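You operate a simulated robot arm through the tools that you are given. There is no shell and no other tool.

You run a simulated robot arm. Do the job below in one go: nothing can be reset, and whatever is moved stays where it is left.

## Task
Tip the coarse and the medium grains into their tubs and lid both.
Fine: tell the cups by their grains; put them back empty; the third cup stays; spill nothing.
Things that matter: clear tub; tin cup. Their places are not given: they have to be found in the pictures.

It is judged by the outcome, as a careful person would: the job done as asked, and still so three seconds after it is handed in. It fails if anything else is knocked over, pushed out of place, dropped, spilled or broken. A push-on lid holds only when it is set on centred and level and pressed home; a screw cap is set on level and turned clockwise until tight.

## Robot
A 6-joint arm with a two-finger gripper, fixed in place. Base frame: the origin is at the foot of the arm, x ahead of it, y to its left, z up; the work surface is at about z = 800. Units: mm, degrees, N and s.
With the tool pointing down near the work surface it reaches from about 100 to 700 mm from the base axis. Its first joint turns from -66.0 to 66.0 degrees. Payload 2.45 kg.
The tool frame sits at the grasp point between the pads (the TCP): z along the fingers, y along the line on which they close. The tips reach 30 mm beyond it. The gripper opens to 106 mm. The gripper's body begins 79 mm behind the TCP.
Orientation is that of the tool frame in the base frame, as a unit quaternion [x, y, z, w]. With the fingers straight down and closing along the base's y, the tool's x points along the base's -x, its y along +y and its z along -z.

## Interface
- The arm moves only by the tool arm_command. Its argument "plan" is a list that holds one entry, the list of rows, each a list of 7 numbers: the gripper command, from -1 (fully open) to 1 (shut), values between in proportion, then the shift along the tool's x, y, z in units of 40 mm (1.0 is 40 mm), then the turn, a rotation vector about the tool's x, y, z in units of 4 degrees (1.0 is 4 degrees). In form: [[[gripper, x, y, z, rx, ry, rz], ...]]. A call has 1 to 20 rows; each row shifts and turns the commanded pose from where the row before left it, along the tool's axes as they then stand. A call with a number of a shift or a turn outside -1 to 1 is refused whole. A row lasts 0.2 s, in which the tool goes at most 50 mm and 8.6 degrees; a call with a longer step from one row to the next is refused whole, and so is a gripper value outside its range. A pose out of reach is approached as far as the arm can. The call stops where the force on the tool passes 40 N (or 10 N more than at its start, if that is more) or the arm is blocked; 0.2 s more then pass. The fingers move at their own pace (about 153 mm/s each) and stop on an object; they squeeze with about 38 N. The grip force told is the motor's: it shows also when the fingers shut on nothing. Time passes only in rows, and 0.2 s behind the last, so rows that do not move let the fingers close. The reply holds the time, the measured pose of the TCP, the force on the tool along the base axes, the opening and the grip force, in the units named above and with some noise, with the torque about the TCP (base axes, N m) and any sound that the robot's microphone picked up, and new pictures: "views" is both (left out), scene, wrist or none.
- Cameras (640 x 400 px; columns grow to the right, rows downward): "scene" is fixed at [58.3, 413.2, 1402.7]; the picture's right is [-0.76, -0.66, 0.00], its down [-0.38, 0.43, -0.82] and it looks along [0.54, -0.62, -0.58] (base axes); focal length 263 px, centre (320, 200). "wrist" rides on the gripper at [76, -2, -106] in the tool frame; the picture's right is [0.02, 1.00, 0.00], its down [-0.78, 0.02, -0.62] and it looks along [-0.62, 0.01, 0.78] (tool axes); focal length 247 px, centre (320, 200).
- pixel_to_xyz(camera, pixels): there is no depth. For up to 12 entries [column, row, z] of the newest picture of that camera ("zoom" is the newest enlarged one), the place [x, y] in the base frame at which the ray of that pixel passes the height z, good to about 3 mm. It takes no simulated time.
- close_up(camera, box): a new picture of the part [left, top, right, bottom] of that camera's present view, enlarged. It takes no simulated time.
- close_job(): hands the job in; it is judged then, once.

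Unless the task says otherwise, let go and move clear before handing in.

The tools are called after ">>>" by a JSON object that holds its "fn" and its "kwargs". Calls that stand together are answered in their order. arm_command: Moves the arm, as the interface text tells. Its arguments: {"type":"object","properties":{"plan":{"type":"array","items":{"type":"array","items":{"type":"array","items":{"type":"number"}}}},"views":{"type":"string","enum":["both","scene","wrist","none"]}},"required":["plan"]} The other tools are called the same way: pixel_to_xyz (camera, pixels) gives the place at which the rays of pixels pass given heights; close_up (camera, box) takes an enlarged picture of a part of a camera's view; close_job () hands the job in.

At the start:

```text
t: 0.0
tcp_pos: [339.5, 92.4, 1222.6]
orientation: [-0.001, 1.0, 0.001, 0.0]
wrist_force: [0.0, -0.2, 0.3]
moment: [0.01, 0.02, 0.0]
gripper_width: 106.1
gripper_force: 0.0
```

scene: 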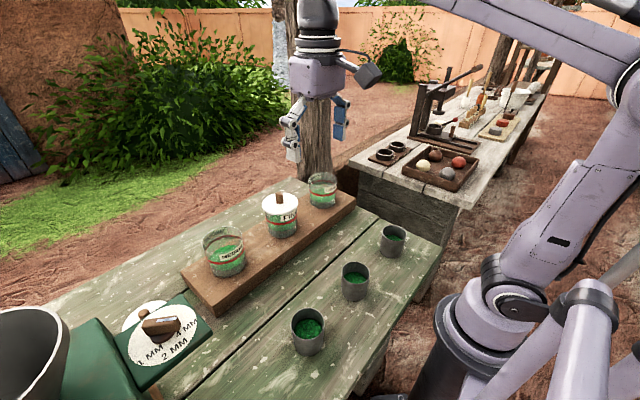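
wrist: 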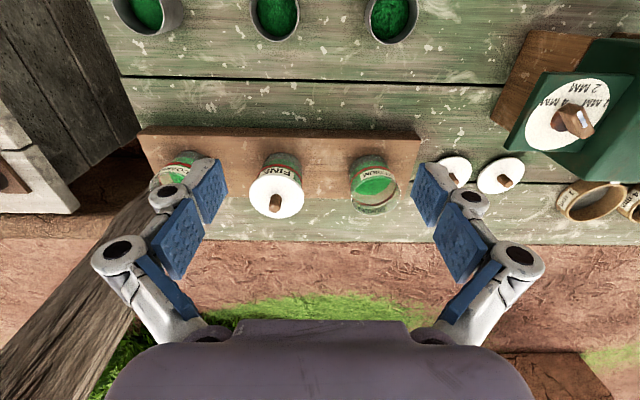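

The scene shows three tin cups (about px 308,328; 355,280; 393,238), three tubs on a plank (225,250; 282,213; 322,188), the middle one lidded "FINE", and two lids near the grading machine. I'll take close-ups to identify grains and labels.

>>> {"fn": "close_up", "kwargs": {"camera": "scene", "box": [270, 210, 430, 370]}}

>>> {"fn": "close_up", "kwargs": {"camera": "scene", "box": [180, 160, 360, 290]}}

>>> {"fn": "close_up", "kwargs": {"camera": "wrist", "box": [100, 0, 440, 60]}}

>>> {"fn": "close_up", "kwargs": {"camera": "wrist", "box": [400, 20, 640, 240]}}

>>> {"fn": "close_up", "kwargs": {"camera": "wrist", "box": [120, 120, 430, 230]}}

```text
2.50 times, centred on (350, 290) of scene
```

zoom: 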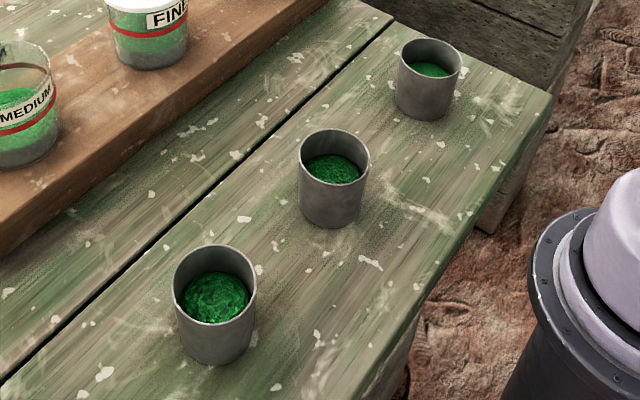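

```text
3.08 times, centred on (270, 225) of scene
```

zoom: 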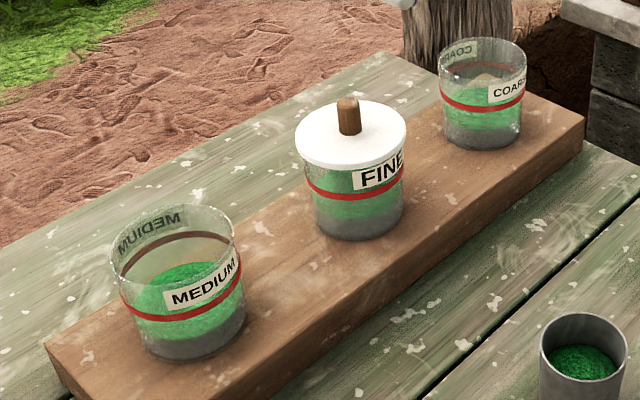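

```text
1.88 times, centred on (270, 30) of wrist
```

zoom: 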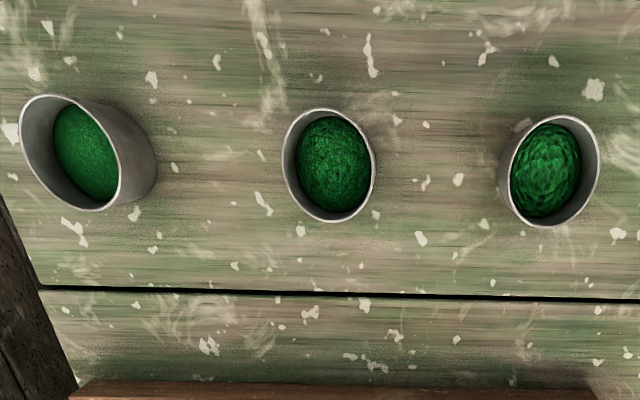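

```text
1.82 times, centred on (520, 130) of wrist
```

zoom: 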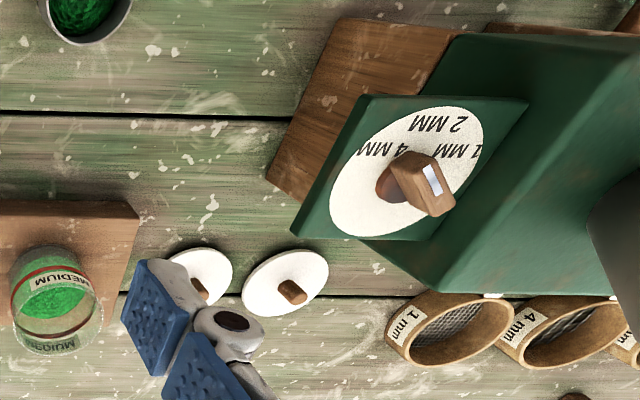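

```text
2.06 times, centred on (275, 175) of wrist
```

zoom: 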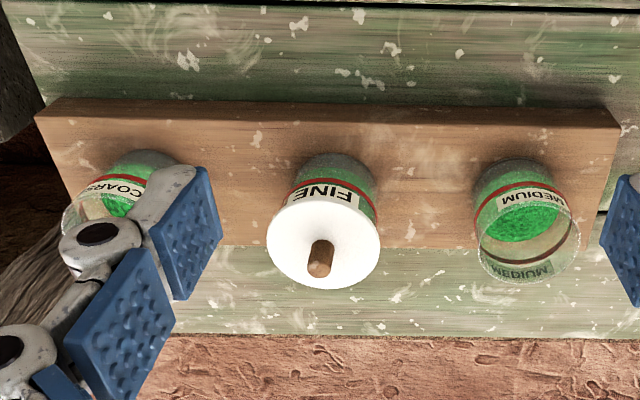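

The grains look coarsest in the near-scene cup (308,328), medium in the middle (355,280), finest in the far one (393,238). The tubs read MEDIUM (225,250), FINE lidded, COARSE (322,188). I'll locate them by pixel rays.

>>> {"fn": "pixel_to_xyz", "kwargs": {"camera": "scene", "pixels": [[309, 351, 800], [356, 298, 800], [393, 255, 800], [308, 321, 880], [355, 273, 880], [394, 235, 880], [226, 275, 820], [283, 234, 820], [323, 205, 820], [222, 241, 900], [282, 205, 900], [322, 180, 900]]}}

>>> {"fn": "pixel_to_xyz", "kwargs": {"camera": "wrist", "pixels": [[455, 170, 800], [500, 175, 800], [505, 183, 830], [388, 20, 880], [275, 18, 880], [145, 14, 880], [375, 200, 900], [277, 196, 900], [165, 185, 900], [418, 138, 820], [140, 130, 820], [148, 200, 800]]}}

```text
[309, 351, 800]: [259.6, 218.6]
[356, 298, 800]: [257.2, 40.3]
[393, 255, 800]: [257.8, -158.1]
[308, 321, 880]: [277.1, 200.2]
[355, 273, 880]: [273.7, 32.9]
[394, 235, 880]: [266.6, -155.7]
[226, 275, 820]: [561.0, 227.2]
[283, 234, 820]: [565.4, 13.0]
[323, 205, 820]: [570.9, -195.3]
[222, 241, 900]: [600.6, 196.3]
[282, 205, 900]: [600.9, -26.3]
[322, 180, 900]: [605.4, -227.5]
```

```text
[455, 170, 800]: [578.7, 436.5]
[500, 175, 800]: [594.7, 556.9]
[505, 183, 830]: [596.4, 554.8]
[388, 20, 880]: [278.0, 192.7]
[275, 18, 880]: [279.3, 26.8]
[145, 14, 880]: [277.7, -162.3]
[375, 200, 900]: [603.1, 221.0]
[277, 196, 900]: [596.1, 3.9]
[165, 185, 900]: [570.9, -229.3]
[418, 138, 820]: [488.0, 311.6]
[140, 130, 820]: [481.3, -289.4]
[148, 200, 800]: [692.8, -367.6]
```

The cups sit near x≈275 at y≈195, 30, -158 and the tubs near x≈590 on the plank. The lids at wrist px (455,170)/(500,175) seem far out, so I'll zoom on the machine area in the scene.

>>> {"fn": "close_up", "kwargs": {"camera": "scene", "box": [60, 270, 260, 400]}}

>>> {"fn": "close_up", "kwargs": {"camera": "scene", "box": [360, 60, 560, 200]}}

>>> {"fn": "close_up", "kwargs": {"camera": "wrist", "box": [410, 130, 570, 230]}}

```text
3.08 times, centred on (160, 335) of scene
```

zoom: 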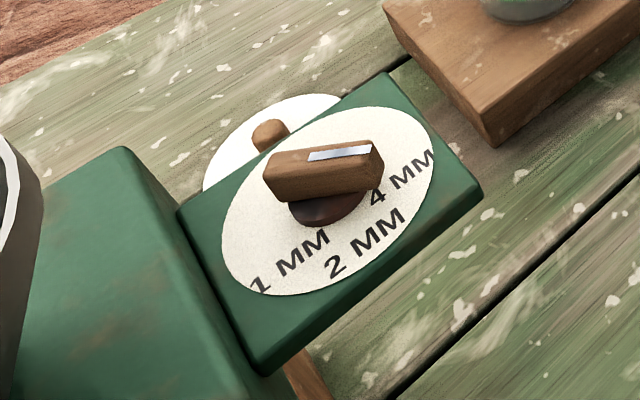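

```text
2.86 times, centred on (460, 130) of scene
```

zoom: 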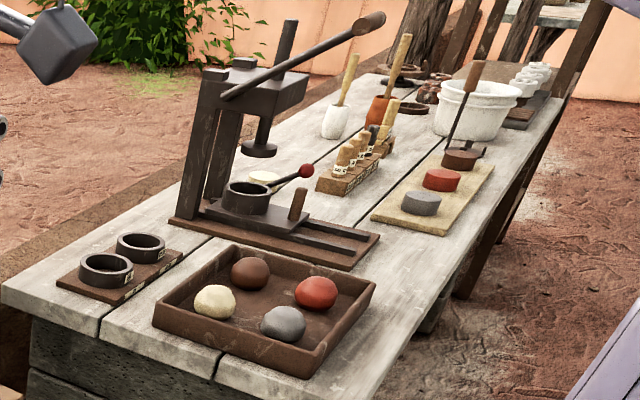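

```text
4.00 times, centred on (490, 180) of wrist
```

zoom: 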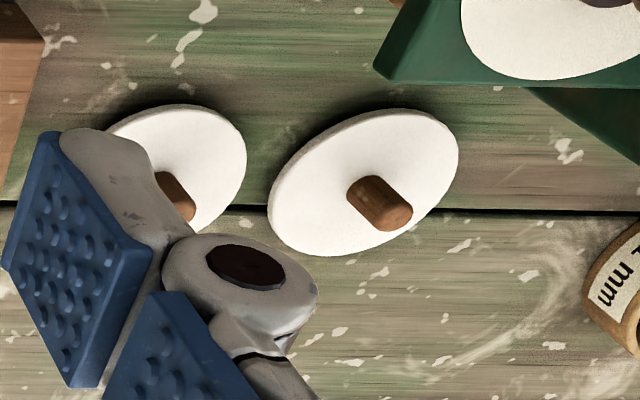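

>>> {"fn": "pixel_to_xyz", "kwargs": {"camera": "scene", "pixels": [[143, 313, 800], [143, 313, 820], [143, 313, 840], [143, 313, 860], [138, 317, 800], [138, 317, 820], [138, 317, 840]]}}

>>> {"fn": "pixel_to_xyz", "kwargs": {"camera": "wrist", "pixels": [[508, 183, 800], [508, 183, 820], [508, 183, 840], [508, 183, 860], [456, 178, 820], [456, 178, 840], [456, 178, 860], [501, 175, 800], [501, 175, 820], [501, 175, 840]]}}

```text
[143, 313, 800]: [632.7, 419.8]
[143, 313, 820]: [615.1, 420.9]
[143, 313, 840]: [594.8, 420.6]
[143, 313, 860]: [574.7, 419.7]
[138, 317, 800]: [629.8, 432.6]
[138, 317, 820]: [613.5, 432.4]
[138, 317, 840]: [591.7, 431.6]
```

```text
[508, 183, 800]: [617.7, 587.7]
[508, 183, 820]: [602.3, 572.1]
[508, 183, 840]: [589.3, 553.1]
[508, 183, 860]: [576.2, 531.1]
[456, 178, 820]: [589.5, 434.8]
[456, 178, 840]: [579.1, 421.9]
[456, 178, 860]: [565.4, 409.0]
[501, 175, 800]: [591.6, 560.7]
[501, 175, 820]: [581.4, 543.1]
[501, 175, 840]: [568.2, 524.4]
```

Lid knobs appear around (580,425) and (580,545), on the table beyond the dial. I'll move the arm up high toward that side for a better look.

>>> {"fn": "arm_command", "kwargs": {"plan": [[[-1, -0.1, 0.95, 0.3, 0, 0, 0], [-1, -0.1, 0.95, 0.3, 0, 0, 0], [-1, -0.1, 0.95, 0.3, 0, 0, 0], [-1, -0.1, 0.95, 0.3, 0, 0, 0], [-1, -0.1, 0.95, 0.3, 0, 0, 0], [-1, -0.1, 0.95, 0.3, 0, 0, 0], [-1, -0.1, 0.95, 0.3, 0, 0, 0], [-1, 0, 0, 0, 0, 0, 0]]]}}

```text
t: 1.8
tcp_pos: [364.4, 357.9, 1141.4]
orientation: [-0.002, 1.0, 0.001, 0.001]
wrist_force: [0.0, 0.7, -0.4]
moment: [0.03, -0.03, -0.01]
gripper_width: 105.9
gripper_force: 0.0
```

scene: 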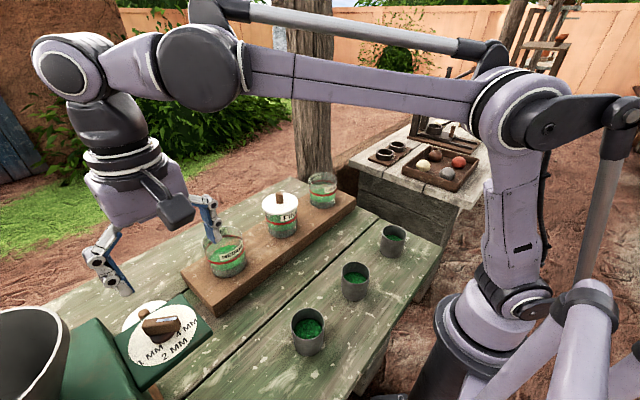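
wrist: 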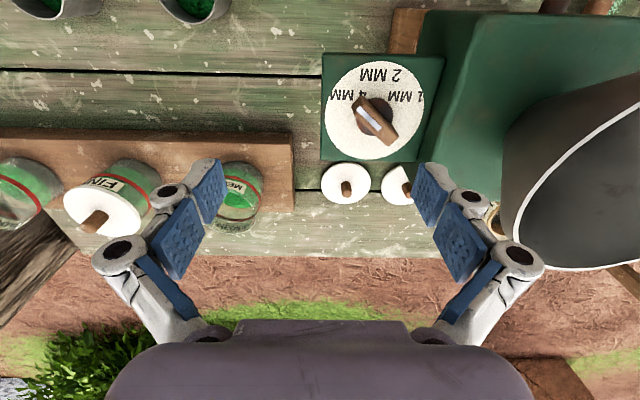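

>>> {"fn": "close_up", "kwargs": {"camera": "wrist", "box": [310, 130, 430, 230]}}

>>> {"fn": "pixel_to_xyz", "kwargs": {"camera": "wrist", "pixels": [[346, 183, 805], [346, 183, 815], [347, 189, 835], [321, 185, 805], [371, 185, 805], [346, 163, 805], [346, 204, 805], [402, 185, 805], [407, 189, 835], [240, 225, 900], [384, 115, 900], [384, 160, 900]]}}

```text
4.00 times, centred on (370, 180) of wrist
```

zoom: 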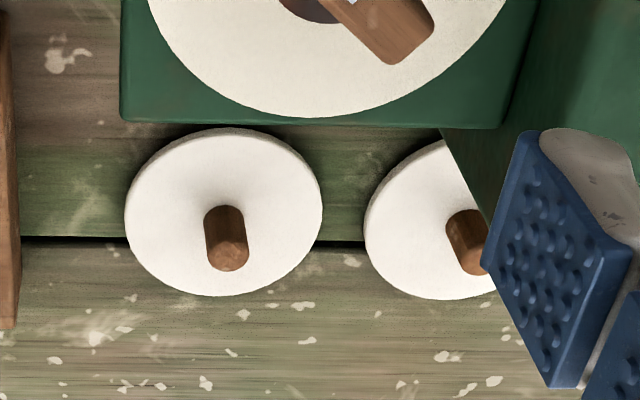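

```text
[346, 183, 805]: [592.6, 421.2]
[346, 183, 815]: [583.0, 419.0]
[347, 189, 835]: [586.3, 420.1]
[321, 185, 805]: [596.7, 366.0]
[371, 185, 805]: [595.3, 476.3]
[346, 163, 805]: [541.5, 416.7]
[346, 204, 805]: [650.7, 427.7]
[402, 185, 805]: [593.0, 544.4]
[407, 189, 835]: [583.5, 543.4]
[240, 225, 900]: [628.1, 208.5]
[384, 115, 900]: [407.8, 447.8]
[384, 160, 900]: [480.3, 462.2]
```

Lid 1 is centred near (588,420) and lid 2 near (588,543), both ~108 mm wide. Before going there I'll check where the hopper (scene 20,345; wrist 590,170) and dial box stand.

>>> {"fn": "pixel_to_xyz", "kwargs": {"camera": "scene", "pixels": [[62, 325, 900], [62, 325, 1000], [62, 325, 1100], [62, 325, 1200], [178, 294, 850], [178, 294, 880], [178, 294, 910], [215, 330, 850], [215, 330, 880]]}}

>>> {"fn": "pixel_to_xyz", "kwargs": {"camera": "wrist", "pixels": [[512, 225, 900], [512, 225, 1000], [512, 225, 1100], [512, 225, 1200], [321, 161, 850], [321, 161, 880], [321, 161, 910], [321, 53, 850], [321, 53, 880], [321, 53, 910], [294, 140, 820], [294, 210, 820]]}}

```text
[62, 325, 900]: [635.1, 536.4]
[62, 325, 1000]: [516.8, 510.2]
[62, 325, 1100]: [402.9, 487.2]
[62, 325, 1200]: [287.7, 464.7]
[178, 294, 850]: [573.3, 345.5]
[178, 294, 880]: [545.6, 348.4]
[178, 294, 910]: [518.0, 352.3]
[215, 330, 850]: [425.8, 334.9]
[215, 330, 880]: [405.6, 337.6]
```

```text
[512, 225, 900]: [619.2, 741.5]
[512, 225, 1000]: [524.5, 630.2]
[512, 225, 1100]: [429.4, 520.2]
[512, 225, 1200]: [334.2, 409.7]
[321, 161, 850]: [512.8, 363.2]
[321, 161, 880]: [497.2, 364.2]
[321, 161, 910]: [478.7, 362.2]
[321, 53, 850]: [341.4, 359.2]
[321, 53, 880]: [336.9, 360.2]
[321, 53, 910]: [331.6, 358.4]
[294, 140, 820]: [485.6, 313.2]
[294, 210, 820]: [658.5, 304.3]
```

The dial box top is high (~z 1000, x 317–419, y ≥ 360), so I must keep the arm above it. I'll test the reach at height above lid 1 first, at z≈1140.

>>> {"fn": "arm_command", "kwargs": {"plan": [[[-1, -0.933, 0.26, 0, 0, 0, 0], [-1, -0.933, 0.26, 0, 0, 0, 0], [-1, -0.933, 0.26, 0, 0, 0, 0], [-1, -0.933, 0.26, 0, 0, 0, 0], [-1, -0.933, 0.26, 0, 0, 0, 0], [-1, -0.933, 0.26, 0, 0, 0, 0], [-1, 0, 0, 0, 0, 0, 0], [-1, 0, 0, 0, 0, 0, 0]]]}}

```text
t: 3.6
tcp_pos: [498.1, 372.3, 1107.3]
orientation: [-0.002, 1.0, 0.001, 0.001]
wrist_force: [-0.1, -0.4, -0.5]
moment: [0.02, 0.0, -0.04]
gripper_width: 105.8
gripper_force: 0.0
out of reach, approached as far as the arm can: row 3, 4, 5, 6
```

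scene: 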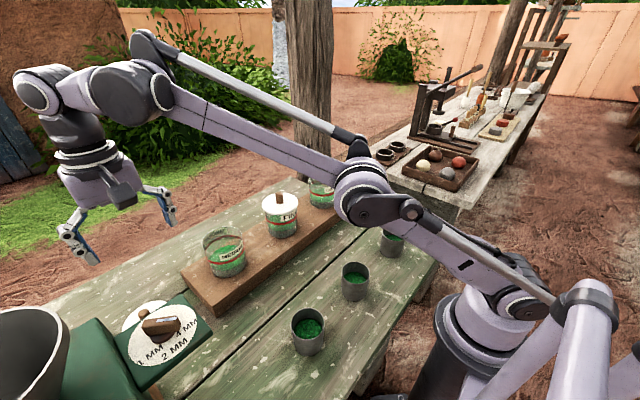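
wrist: 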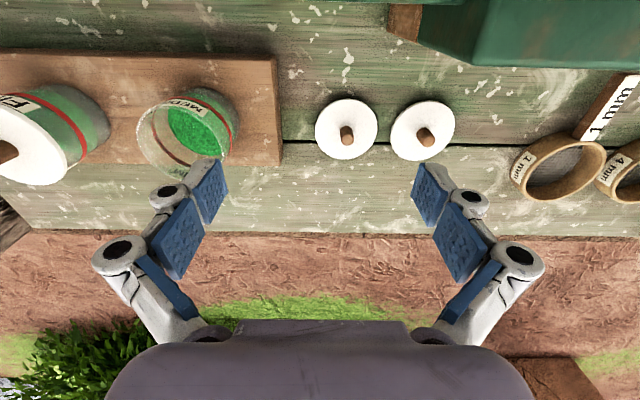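

At this height the reach ends at r≈622; the arm is stretched. From here I can see both lids well (346,129 and 422,131), so I'll refine their places.

>>> {"fn": "close_up", "kwargs": {"camera": "wrist", "box": [290, 70, 480, 190]}}

>>> {"fn": "pixel_to_xyz", "kwargs": {"camera": "wrist", "pixels": [[346, 129, 805], [422, 131, 805], [346, 129, 815], [422, 131, 815], [347, 137, 835], [426, 138, 835], [315, 129, 812], [378, 129, 812], [391, 131, 812], [454, 131, 812], [346, 98, 812], [346, 160, 812]]}}

```text
3.33 times, centred on (385, 130) of wrist
```

zoom: 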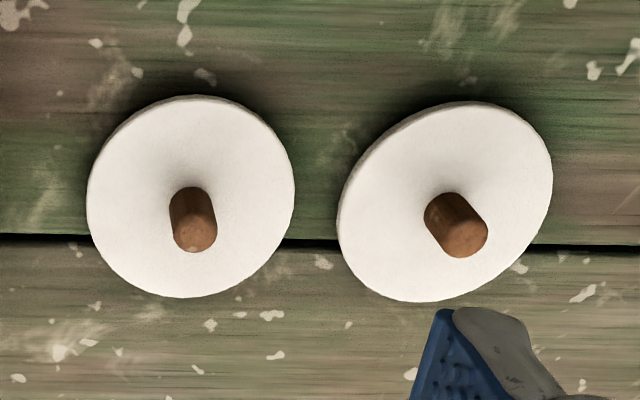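

```text
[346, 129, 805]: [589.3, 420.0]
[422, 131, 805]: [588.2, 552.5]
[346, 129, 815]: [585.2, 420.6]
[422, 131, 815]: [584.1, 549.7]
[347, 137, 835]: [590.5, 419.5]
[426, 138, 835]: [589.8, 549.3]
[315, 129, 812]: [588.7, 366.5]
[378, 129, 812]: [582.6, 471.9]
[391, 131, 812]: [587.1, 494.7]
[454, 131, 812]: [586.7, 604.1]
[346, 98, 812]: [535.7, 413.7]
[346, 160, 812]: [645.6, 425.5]
```

Both lids are ~107 mm discs centred near (588,420) and (588,550), beyond straight-down reach, so those will need a tilted tool. Next I'll go back over the cups to measure them and check the grains closely.

>>> {"fn": "arm_command", "kwargs": {"plan": [[[-1, 0.9, -0.65, 0, 0, 0, 0], [-1, 0.9, -0.65, 0, 0, 0, 0], [-1, 0.9, -0.65, 0, 0, 0, 0], [-1, 0.9, -0.65, 0, 0, 0, 0], [-1, 0.9, -0.65, 0, 0, 0, 0], [-1, 0.9, -0.65, 0, 0, 0, 0], [-1, 0.9, -0.65, 0, 0, 0, 0], [-1, 0.9, -0.65, 0, 0, 0, 0], [-1, 0.9, -0.65, 0, 0, 0, 0], [-1, 0.9, -0.65, 0, 0, 0, 0], [-1, 0, 0, 0, 0, 0, 0], [-1, 0, 0, 0, 0, 0, 0]]]}}

```text
t: 6.2
tcp_pos: [141.8, 114.0, 1106.7]
orientation: [0.0, 1.0, 0.001, 0.0]
wrist_force: [0.4, 0.9, 0.1]
moment: [0.0, 0.01, -0.02]
gripper_width: 106.1
gripper_force: 0.0
```

scene: 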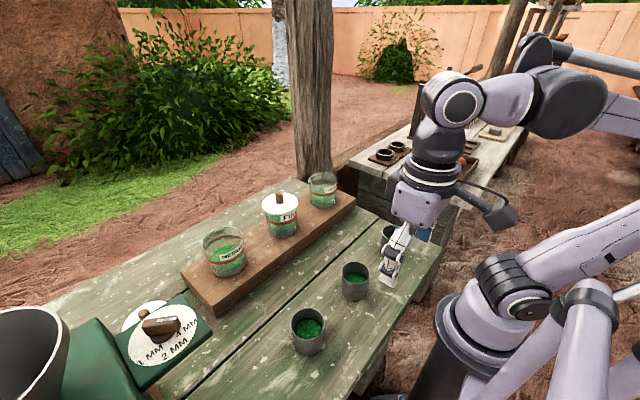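
wrist: 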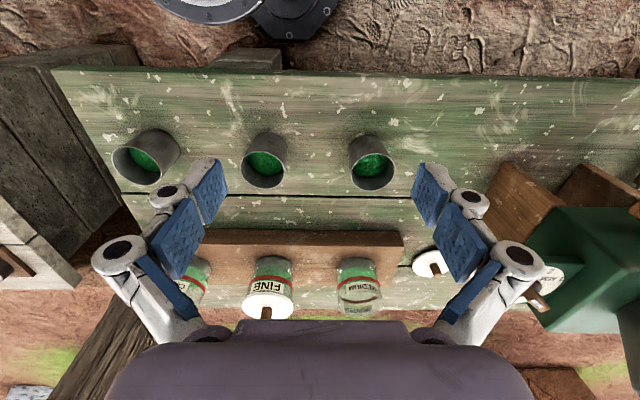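

>>> {"fn": "close_up", "kwargs": {"camera": "wrist", "box": [330, 110, 430, 200]}}

>>> {"fn": "close_up", "kwargs": {"camera": "wrist", "box": [220, 110, 320, 200]}}

>>> {"fn": "close_up", "kwargs": {"camera": "wrist", "box": [90, 110, 200, 200]}}

>>> {"fn": "pixel_to_xyz", "kwargs": {"camera": "wrist", "pixels": [[372, 172, 880], [263, 168, 880], [138, 163, 880], [349, 170, 880], [395, 170, 880], [240, 168, 880], [287, 168, 880], [300, 70, 800], [366, 140, 800], [270, 140, 800], [415, 245, 825], [275, 230, 825]]}}

```text
4.44 times, centred on (380, 155) of wrist
```

zoom: 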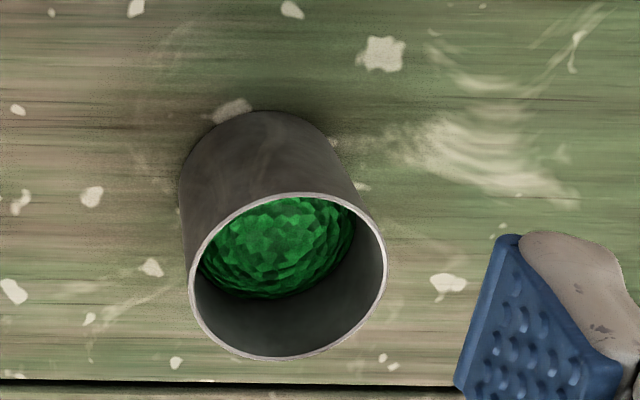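

```text
4.44 times, centred on (270, 155) of wrist
```

zoom: 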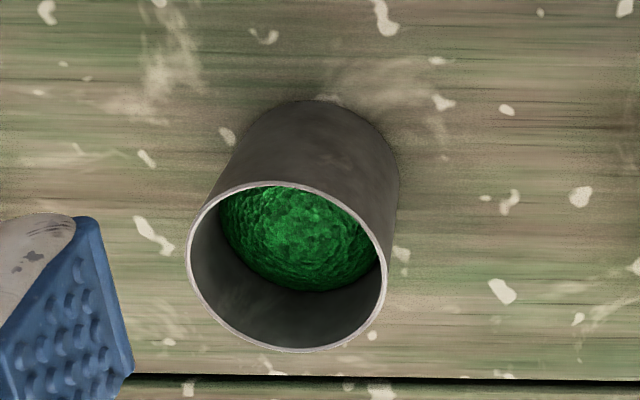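

```text
4.44 times, centred on (145, 155) of wrist
```

zoom: 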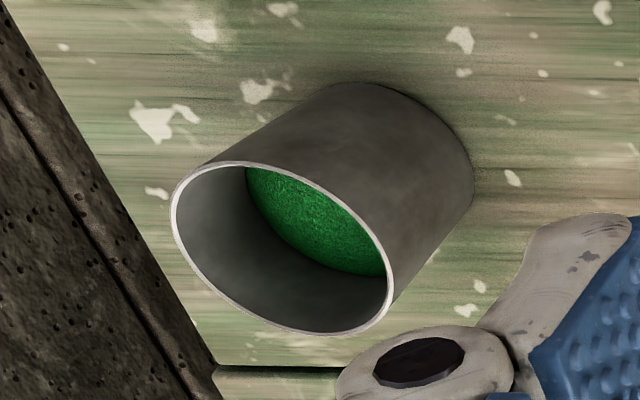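

```text
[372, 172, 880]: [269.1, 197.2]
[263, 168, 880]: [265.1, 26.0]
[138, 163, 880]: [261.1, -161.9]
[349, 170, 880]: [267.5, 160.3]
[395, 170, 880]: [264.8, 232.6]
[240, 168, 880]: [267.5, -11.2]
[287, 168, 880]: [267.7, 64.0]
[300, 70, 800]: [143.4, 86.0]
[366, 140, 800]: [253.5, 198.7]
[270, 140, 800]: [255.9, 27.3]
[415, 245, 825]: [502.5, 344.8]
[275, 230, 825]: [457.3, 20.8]
```

>>> {"fn": "pixel_to_xyz", "kwargs": {"camera": "wrist", "pixels": [[367.7, 134.8, 800], [373.3, 153.5, 870], [373.3, 153.5, 880], [373.3, 153.5, 890], [371, 191, 870], [371, 191, 880], [371, 191, 890], [349.5, 175, 880], [395, 170, 880]]}}

>>> {"fn": "close_up", "kwargs": {"camera": "wrist", "box": [220, 230, 420, 330]}}

```text
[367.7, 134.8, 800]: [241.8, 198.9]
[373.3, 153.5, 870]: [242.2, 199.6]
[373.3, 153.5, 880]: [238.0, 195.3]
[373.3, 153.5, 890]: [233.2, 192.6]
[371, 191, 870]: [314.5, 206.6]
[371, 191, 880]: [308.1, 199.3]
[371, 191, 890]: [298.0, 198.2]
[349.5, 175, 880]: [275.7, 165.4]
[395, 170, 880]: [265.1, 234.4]
```

```text
3.20 times, centred on (320, 280) of wrist
```

zoom: 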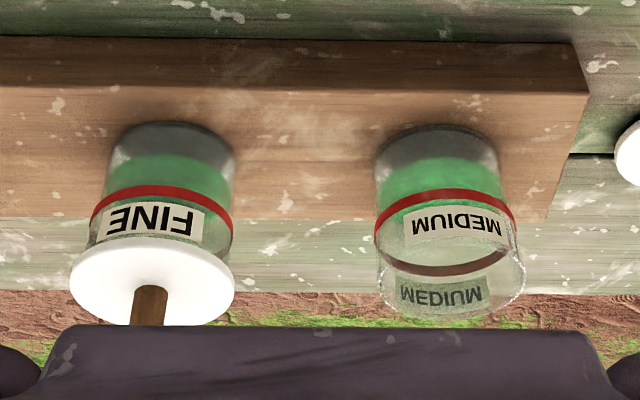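

The coarse cup is at about (277,198) (rim z≈872, ⌀≈72), medium at (277,27), fine at (277,-162): grains clearly coarse / medium / fine at wrist (372,165), (263,162), (138,158). To pour, I need a side-ish grasp, so I'll test a tilt (fingers toward the robot) at height.

>>> {"fn": "arm_command", "kwargs": {"plan": [[[-1, -1, 0.2, 0, 0, 0, 0], [-1, -1, 0.2, 0, 0, 0, 0], [-1, -1, 0.2, 0, 0, 0, 0], [-1, -1, 0.2, 0, 0, 0, 0], [-1, 0, 0, 0, 0, 1, 0], [-1, 0, 0, 0, 0, 1, 0], [-1, 0, 0, 0, 0, 1, 0], [-1, 0, 0, 0, 0, 1, 0], [-1, 0, 0, 0, 0, 1, 0], [-1, 0, 0, 0, 0, 1, 0], [-1, 0, 0, 0, 0, 1, 0], [-1, 0, 0, 0, 0, 1, 0], [-1, 0, 0, 0, 0, 1, 0], [-1, 0, 0, 0, 0, 1, 0], [-1, 0, 0, 0, 0, 1, 0], [-1, 0, 0, 0, 0, 1, 0], [-1, 0, 0, 0, 0, 1, 0], [-1, 0, 0, 0, 0, 1, 0], [-1, 0, 0, 0, 0, 1, 0], [-1, 0, 0, 0, 0, 0, 0]]]}}

```text
t: 10.4
tcp_pos: [298.6, 149.7, 1104.1]
orientation: [-0.001, 0.972, 0.003, -0.235]
wrist_force: [-0.1, 0.2, 0.3]
moment: [0.04, -0.02, 0.03]
gripper_width: 106.0
gripper_force: 0.1
out of reach, approached as far as the arm can: row 11, 12, 13, 14, 15, 16, 17, 18, 19
```

scene: 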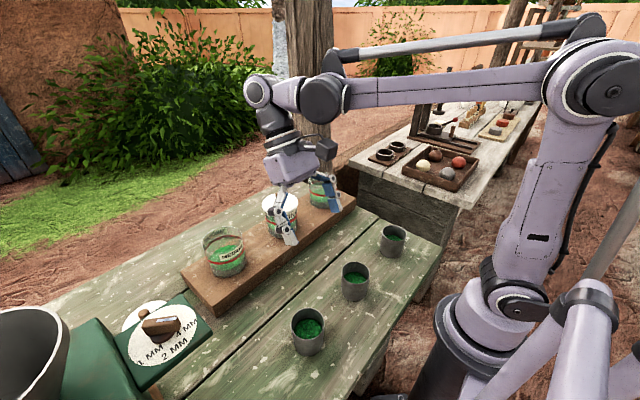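
wrist: 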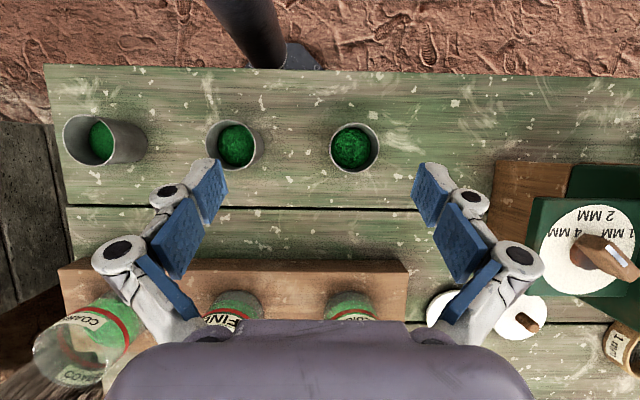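

The inward tilt stalled at ~27° here (wrist bend limit at this height), so I'll approach the cups sideways instead. I'll undo the tilt and yaw the tool by 45° first.

>>> {"fn": "arm_command", "kwargs": {"plan": [[[-1, 0, 0, 0, 0, -0.971, 0], [-1, 0, 0, 0, 0, -0.971, 0], [-1, 0, 0, 0, 0, -0.971, 0], [-1, 0, 0, 0, 0, -0.971, 0], [-1, 0, 0, 0, 0, -0.971, 0], [-1, 0, 0, 0, 0, -0.971, 0], [-1, 0, 0, 0, 0, -0.971, 0], [-1, 0, 0, 0, 0, 0, 0.9375], [-1, 0, 0, 0, 0, 0, 0.9375], [-1, 0, 0, 0, 0, 0, 0.9375], [-1, 0, 0, 0, 0, 0, 0.9375], [-1, 0, 0, 0, 0, 0, 0.9375], [-1, 0, 0, 0, 0, 0, 0.9375], [-1, 0, 0, 0, 0, 0, 0.9375], [-1, 0, 0, 0, 0, 0, 0.9375], [-1, 0, 0, 0, 0, 0, 0.9375], [-1, 0, 0, 0, 0, 0, 0.9375], [-1, 0, 0, 0, 0, 0, 0.9375], [-1, 0, 0, 0, 0, 0, 0.9375]]], "views": "scene"}}

```text
t: 14.4
tcp_pos: [297.3, 149.4, 1106.5]
orientation: [0.383, 0.924, 0.003, -0.001]
wrist_force: [1.3, 0.1, 0.5]
moment: [0.01, -0.02, 0.01]
gripper_width: 106.0
gripper_force: 0.0
```

scene: 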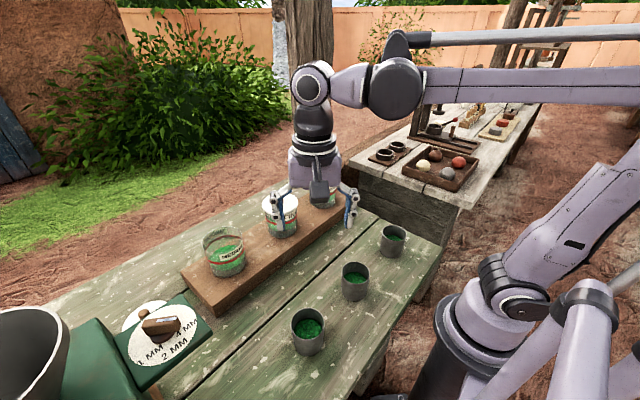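

>>> {"fn": "arm_command", "kwargs": {"plan": [[[-1, 0.305, 0.128, 0.81, 0, 0, 0], [-1, 0.305, 0.128, 0.81, 0, 0, 0], [-1, 0.305, 0.128, 0.81, 0, 0, 0], [-1, 0.305, 0.128, 0.81, 0, 0, 0], [-1, 0, 0, 0, 0, 1, 0], [-1, 0, 0, 0, 0, 1, 0], [-1, 0, 0, 0, 0, 1, 0], [-1, 0, 0, 0, 0, 1, 0], [-1, 0, 0, 0, 0, 1, 0], [-1, 0, 0, 0, 0, 1, 0], [-1, 0, 0, 0, 0, 1, 0], [-1, 0, 0, 0, 0, 1, 0], [-1, 0, 0, 0, 0, 1, 0], [-1, 0, 0, 0, 0, 1, 0], [-1, 0, 0, 0, 0, 1, 0], [-1, 0, 0, 0, 0, 1, 0], [-1, 0, 0, 0, 0, 1, 0], [-1, 0, 0, 0, 0, 1, 0], [-1, 0, 0, 0, 0, 1, 0], [-1, 0, 0, 0, 0, 0, 0]]]}}

```text
t: 18.6
tcp_pos: [267.8, 247.5, 977.5]
orientation: [0.332, 0.799, 0.197, -0.461]
wrist_force: [0.2, -0.6, -0.2]
moment: [0.01, -0.01, -0.02]
gripper_width: 106.0
gripper_force: 0.0
out of reach, approached as far as the arm can: row 17, 18, 19
```

scene: 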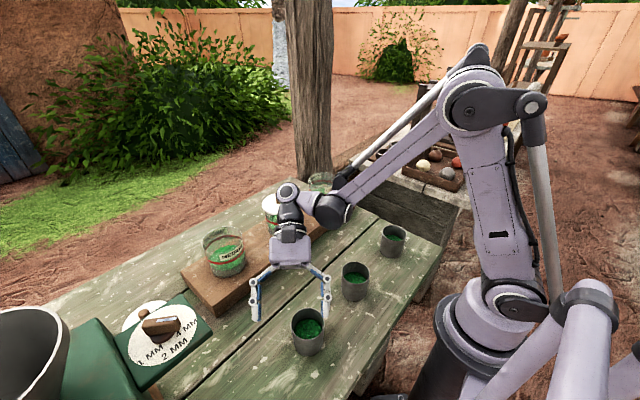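
wrist: 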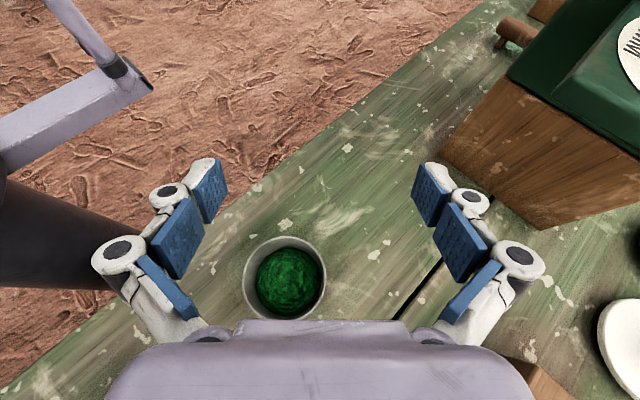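

The 60° sideways tilt works (t ≈ (-0.61,0.62,-0.50)), though the TCP slid to (268,247). The cup is at wrist (285,278); I'll lower toward above the coarse cup and see whether the arm can hold it.

>>> {"fn": "arm_command", "kwargs": {"plan": [[[-1, -0.695, -0.24, 0, 0, 0, 0], [-1, -0.695, -0.24, 0, 0, 0, 0], [-1, -0.695, -0.24, 0, 0, 0, 0], [-1, 0, 0, 0, 0, 0, 0]]]}}

```text
t: 19.6
tcp_pos: [264.5, 248.0, 904.5]
orientation: [0.332, 0.8, 0.196, -0.46]
wrist_force: [-0.1, 0.7, 0.3]
moment: [0.03, -0.04, 0.01]
gripper_width: 106.0
gripper_force: 0.1
out of reach, approached as far as the arm can: row 1, 2, 3
```

scene: 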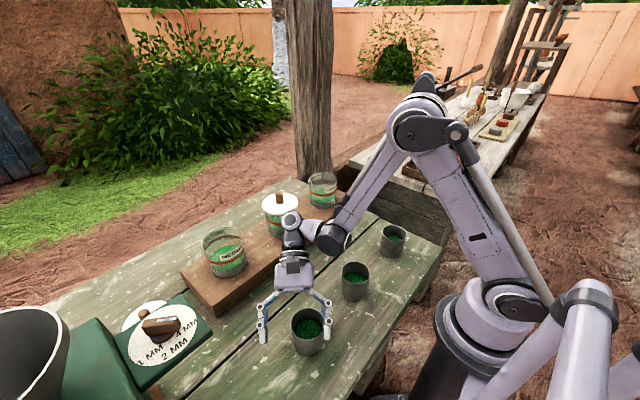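
wrist: 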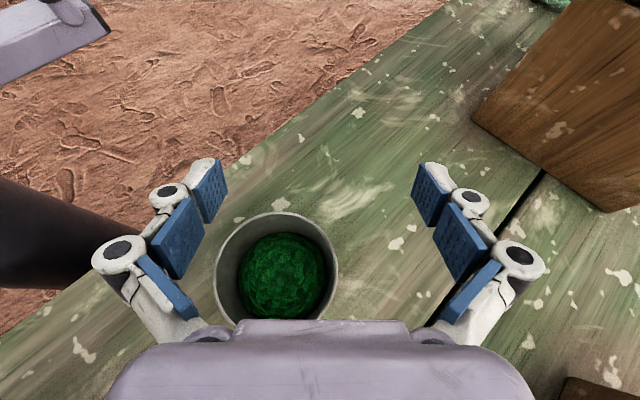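

y will not go below ~248 in this orientation (a joint limit), though z moves fine. I'll rise a bit, yaw the tool 30° toward pointing along +y, and try again.

>>> {"fn": "arm_command", "kwargs": {"plan": [[[-1, 0.867, 0.009, -0.497, 0, 0, 0], [-1, 0, 0, 0, -0.928, -0.01, 0.532], [-1, 0, 0, 0, -0.928, -0.01, 0.532], [-1, 0, 0, 0, -0.928, -0.01, 0.532], [-1, 0, 0, 0, -0.928, -0.01, 0.532], [-1, 0, 0, 0, -0.928, -0.01, 0.532], [-1, 0, 0, 0, -0.928, -0.01, 0.532], [-1, 0, 0, 0, -0.928, -0.01, 0.532], [-1, 0, 0, 0, 0, 0, 0]]]}}

```text
t: 21.6
tcp_pos: [265.8, 248.7, 942.7]
orientation: [0.526, 0.687, 0.307, -0.396]
wrist_force: [-0.8, -0.1, -0.7]
moment: [0.01, 0.02, -0.02]
gripper_width: 106.1
gripper_force: 0.1
```

scene: 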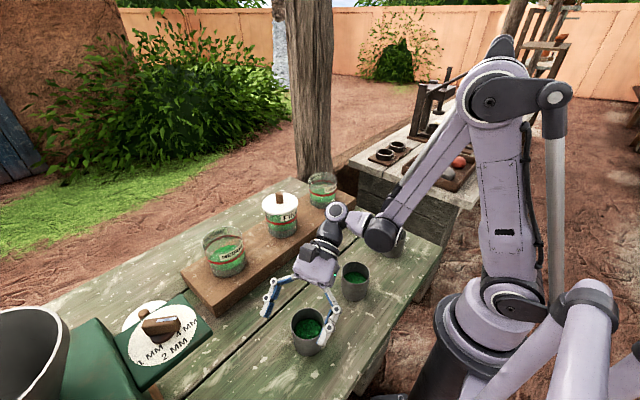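
wrist: 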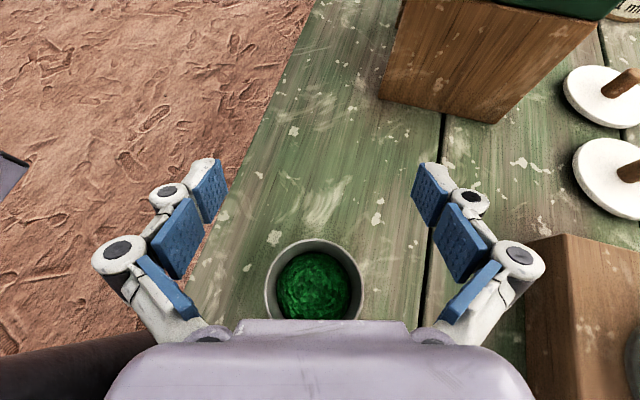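

>>> {"fn": "arm_command", "kwargs": {"plan": [[[-1, -0.46, -0.03, -0.485, 0, 0, 0], [-1, -0.46, -0.03, -0.485, 0, 0, 0], [-1, 0, 0, 0, 0, 0, 0]]]}}

```text
t: 22.4
tcp_pos: [278.4, 198.5, 931.6]
orientation: [0.526, 0.687, 0.307, -0.396]
wrist_force: [-0.6, 0.8, -0.4]
moment: [0.02, 0.02, -0.02]
gripper_width: 106.2
gripper_force: 0.1
```

scene: 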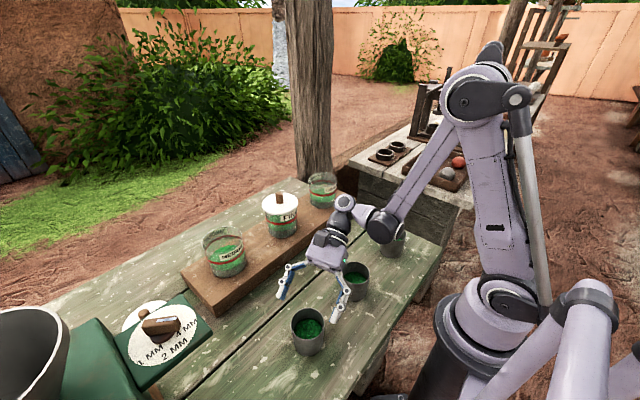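
wrist: 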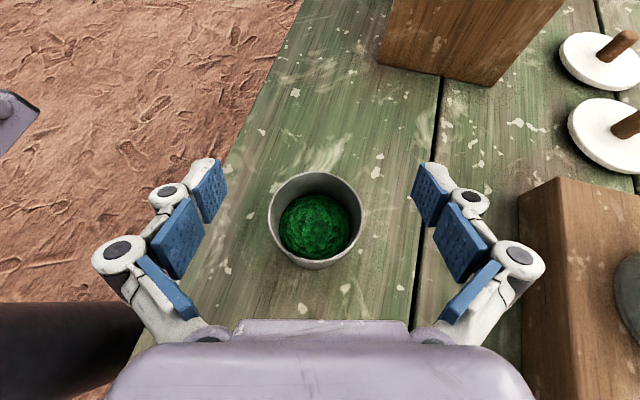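

The tool now holds above the coarse cup (rim seen at 268–364, 172–269). I'll fix its centre before descending.

>>> {"fn": "pixel_to_xyz", "kwargs": {"camera": "wrist", "pixels": [[316, 220, 872], [268, 218, 872], [364, 215, 872], [315, 172, 872], [315, 269, 872], [316, 220, 880], [315, 172, 865], [315, 269, 865]]}}

>>> {"fn": "close_up", "kwargs": {"camera": "wrist", "box": [240, 140, 400, 300]}}

>>> {"fn": "close_up", "kwargs": {"camera": "scene", "box": [260, 180, 440, 370]}}

```text
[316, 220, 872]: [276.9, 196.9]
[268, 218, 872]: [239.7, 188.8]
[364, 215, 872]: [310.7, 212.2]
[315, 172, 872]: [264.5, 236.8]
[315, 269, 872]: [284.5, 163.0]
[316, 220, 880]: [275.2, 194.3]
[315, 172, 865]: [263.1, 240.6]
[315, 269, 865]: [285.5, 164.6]
```

```text
2.50 times, centred on (320, 220) of wrist
```

zoom: 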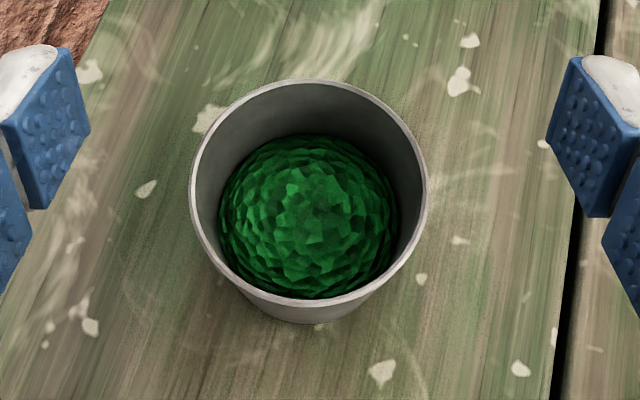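

```text
2.11 times, centred on (350, 275) of scene
```

zoom: 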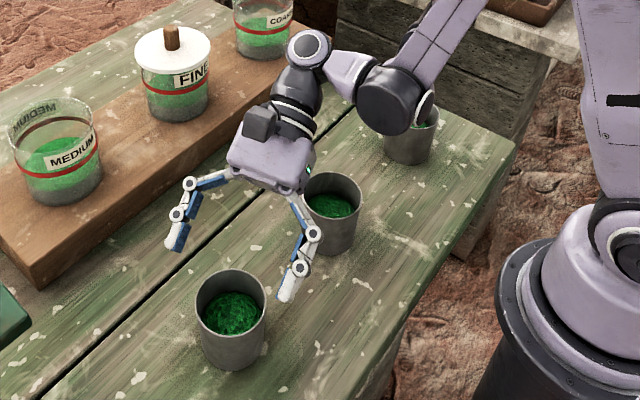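

Cup centre resolves to about (275.5, 199.5). Descending straight to z≈843 with the fingers straddling it.

>>> {"fn": "arm_command", "kwargs": {"plan": [[[-1, -0.475, -0.018, 0.285, 0, 0, 0], [-1, -0.475, -0.018, 0.285, 0, 0, 0], [-1, -0.475, -0.018, 0.285, 0, 0, 0], [-1, -0.475, -0.018, 0.285, 0, 0, 0], [-1, 0, 0, 0, 0, 0, 0]]]}}

```text
t: 23.6
tcp_pos: [307.4, 199.6, 892.0]
orientation: [0.526, 0.688, 0.305, -0.396]
wrist_force: [0.8, -0.7, 0.8]
moment: [-0.01, -0.02, -0.02]
gripper_width: 105.8
gripper_force: 0.1
out of reach, approached as far as the arm can: row 1, 2, 3, 4
```

scene: 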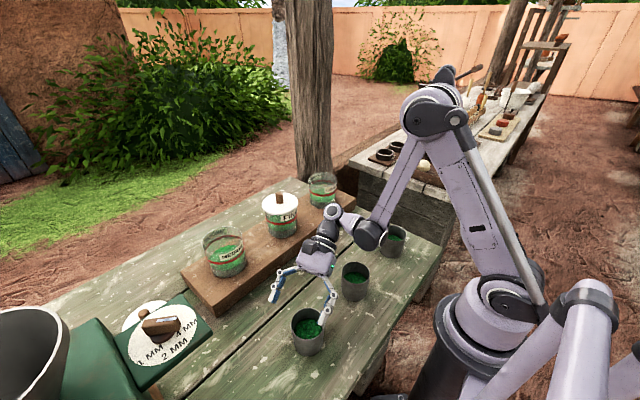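
wrist: 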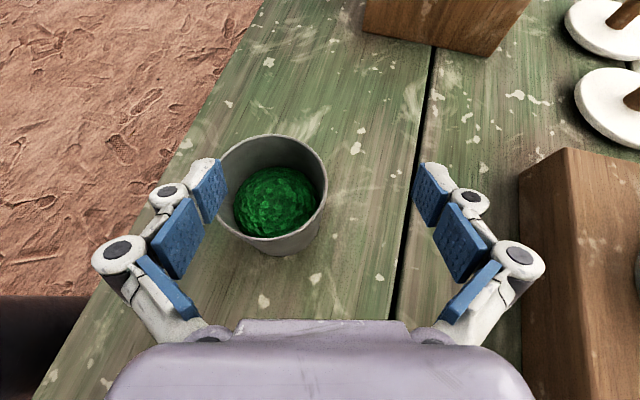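

Here the arm stalled at (307,200,892): the forearm/wrist limits need the wrist farther out, so a 50° tilt with yaw ≈130° should fit. The left fingertip now hangs just over the cup's mouth (px 215,190), so I rise straight up first, then reorient.

>>> {"fn": "arm_command", "kwargs": {"plan": [[[-1, 0.65, 0, -0.373, 0, 0, 0], [-1, 0.65, 0, -0.373, 0, 0, 0], [-1, 0.433, 0, -0.249, 0, 0, 0], [-1, 0, 0, 0, 0, -0.833, 0], [-1, 0, 0, 0, 0, -0.833, 0], [-1, 0, 0, 0, 0, -0.833, 0], [-1, 0, 0, 0, 0.798, 0.004, -0.67], [-1, 0, 0, 0, 0.798, 0.004, -0.67], [-1, 0, 0, 0, 0.798, 0.004, -0.67], [-1, 0, 0, 0, 0.798, 0.004, -0.67], [-1, 0, 0, 0, 0.798, 0.004, -0.67], [-1, 0, 0, 0, 0.798, 0.004, -0.67], [-1, 0, 0, 0, 0, 0, 0]]]}}

```text
t: 26.4
tcp_pos: [306.8, 200.1, 972.4]
orientation: [0.382, 0.821, 0.183, -0.382]
wrist_force: [0.4, 0.4, -0.8]
moment: [0.03, 0.02, 0.0]
gripper_width: 106.0
gripper_force: 0.0
```

scene: 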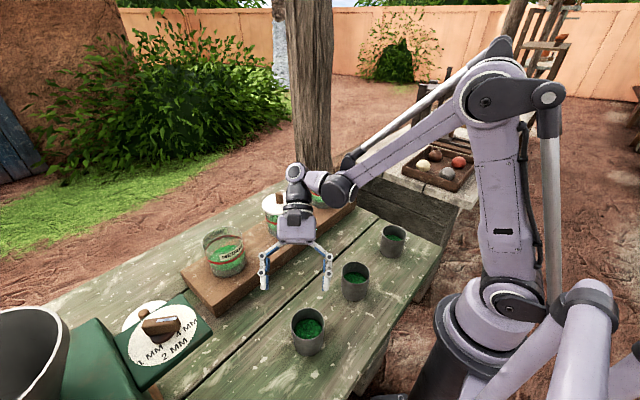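
wrist: 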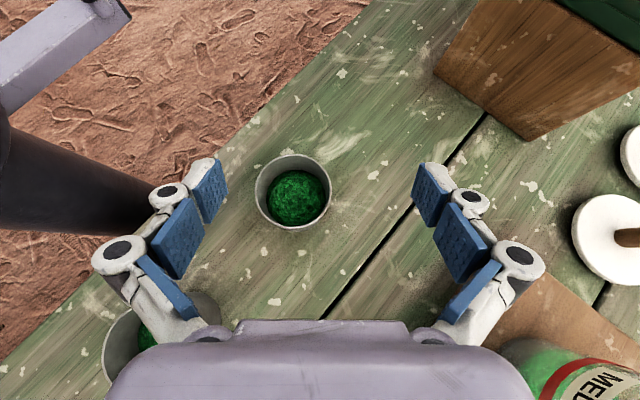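

>>> {"fn": "arm_command", "kwargs": {"plan": [[[-1, -0.295, -0.31, 0.565, 0, 0, 0], [-1, -0.295, -0.31, 0.565, 0, 0, 0], [-1, 0, 0, 0, 0, 0, 0]]]}}

```text
t: 27.2
tcp_pos: [274.7, 198.5, 926.7]
orientation: [0.381, 0.822, 0.181, -0.383]
wrist_force: [-0.1, -0.6, -0.4]
moment: [0.0, 0.0, 0.02]
gripper_width: 106.1
gripper_force: 0.0
```

scene: 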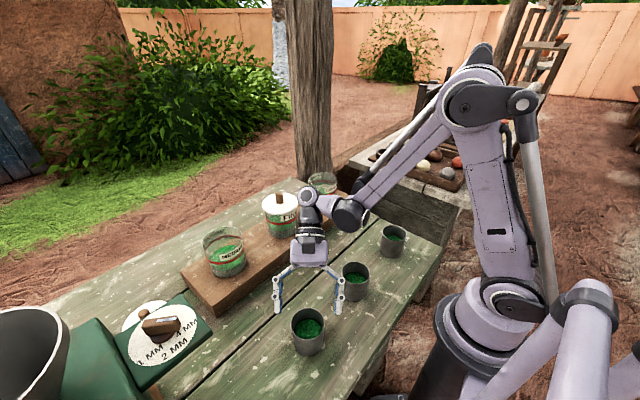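
wrist: 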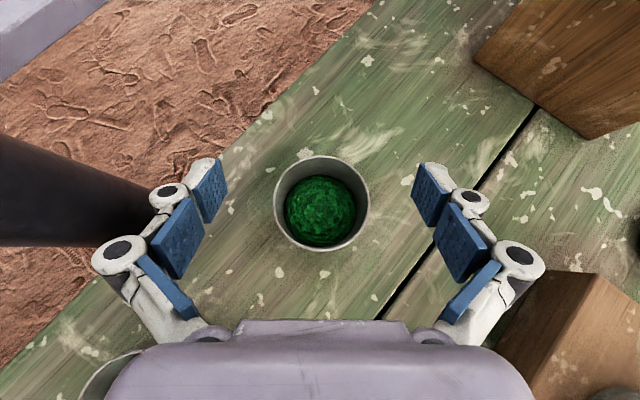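

>>> {"fn": "pixel_to_xyz", "kwargs": {"camera": "wrist", "pixels": [[273, 203, 872], [370, 200, 872], [321, 155, 872], [321, 251, 872], [321, 201, 872], [321, 263, 800]]}}

```text
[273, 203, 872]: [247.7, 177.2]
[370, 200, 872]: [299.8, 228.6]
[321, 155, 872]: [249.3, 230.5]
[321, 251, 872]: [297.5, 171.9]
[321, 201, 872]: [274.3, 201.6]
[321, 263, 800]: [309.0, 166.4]
```

>>> {"fn": "arm_command", "kwargs": {"plan": [[[-1, -0.394, 0.006, 0.344, 0, 0, 0], [-1, -0.394, 0.006, 0.344, 0, 0, 0], [-1, -0.394, 0.006, 0.344, 0, 0, 0], [-1, -0.394, 0.006, 0.344, 0, 0, 0], [-1, 0, 0, 0, 0, 0, 0]]]}}

```text
t: 28.4
tcp_pos: [276.6, 201.2, 839.7]
orientation: [0.381, 0.822, 0.181, -0.383]
wrist_force: [-0.7, -1.4, 0.2]
moment: [-0.01, -0.02, -0.03]
gripper_width: 106.1
gripper_force: 0.1
```

scene: 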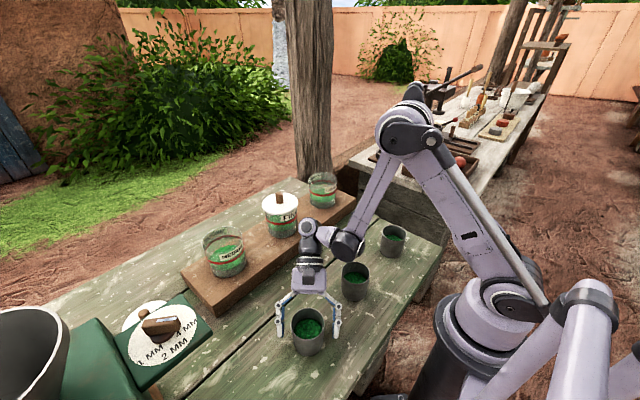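
wrist: 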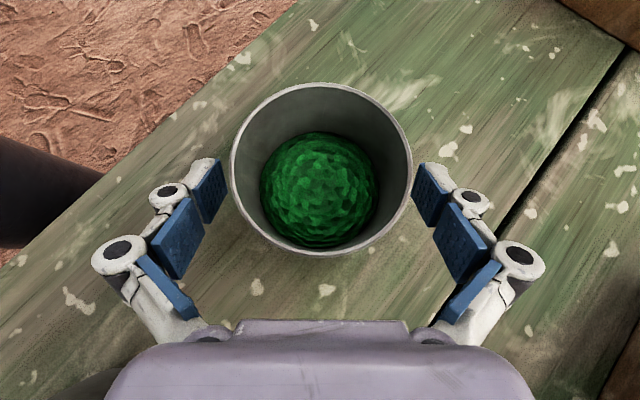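

The cup sits centred between the pads (231–412 px). Closing gradually on it.

>>> {"fn": "arm_command", "kwargs": {"plan": [[[-0.7, 0, 0, 0, 0, 0, 0], [-0.55, 0, 0, 0, 0, 0, 0], [-0.45, 0, 0, 0, 0, 0, 0], [-0.38, 0, 0, 0, 0, 0, 0], [-0.2, 0, 0, 0, 0, 0, 0], [0.2, 0, 0, 0, 0, 0, 0], [0.2, 0, 0, 0, 0, 0, 0]]]}}

```text
t: 30.0
tcp_pos: [275.6, 201.6, 838.7]
orientation: [0.381, 0.822, 0.182, -0.383]
wrist_force: [2.1, 0.1, 4.8]
moment: [0.08, -0.12, -0.04]
gripper_width: 66.6
gripper_force: 37.7
```

scene: 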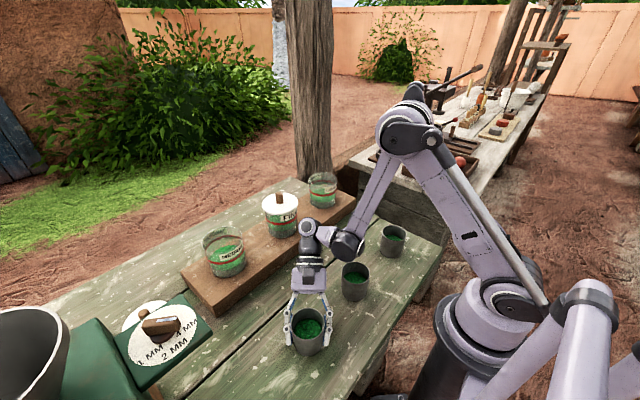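
wrist: 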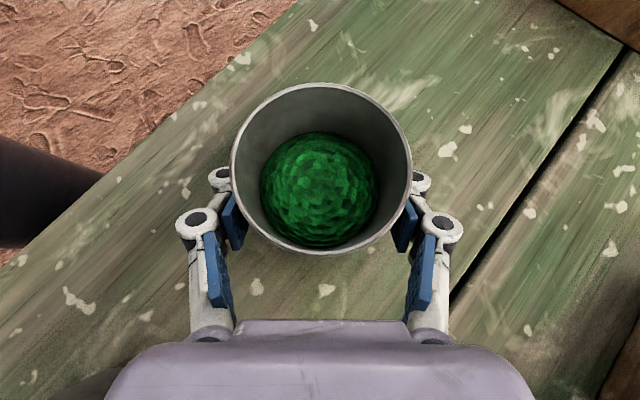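

Gripped (66.6 mm, 37.7 N). Lifting straight up gently to check the hold.

>>> {"fn": "arm_command", "kwargs": {"plan": [[[0.2, 0.19, 0.002, -0.16, 0, 0, 0], [0.2, 0.38, 0.004, -0.32, 0, 0, 0], [0.2, 0.575, 0.006, -0.48, 0, 0, 0], [0.2, 0.575, 0.006, -0.48, 0, 0, 0], [0.2, 0.575, 0.006, -0.48, 0, 0, 0], [0.2, 0.575, 0.006, -0.48, 0, 0, 0], [0.2, 0, 0, 0, 0, 0, 0]]]}}

```text
t: 31.6
tcp_pos: [276.0, 202.7, 991.7]
orientation: [0.381, 0.821, 0.182, -0.383]
wrist_force: [0.1, -0.2, -2.3]
moment: [0.01, 0.02, -0.01]
gripper_width: 66.6
gripper_force: 38.1
```

scene: 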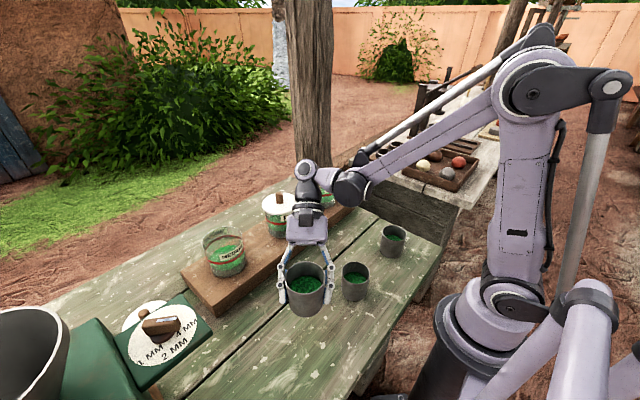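
wrist: 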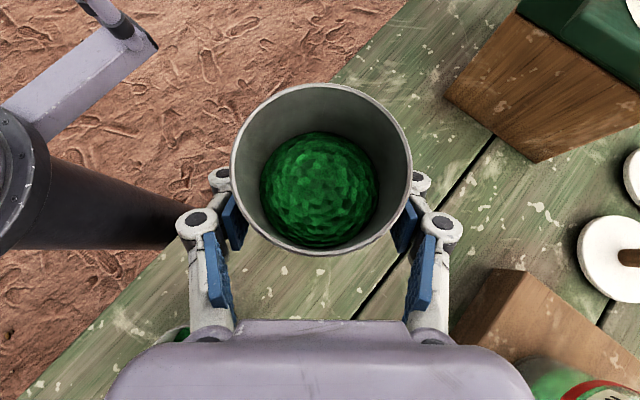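

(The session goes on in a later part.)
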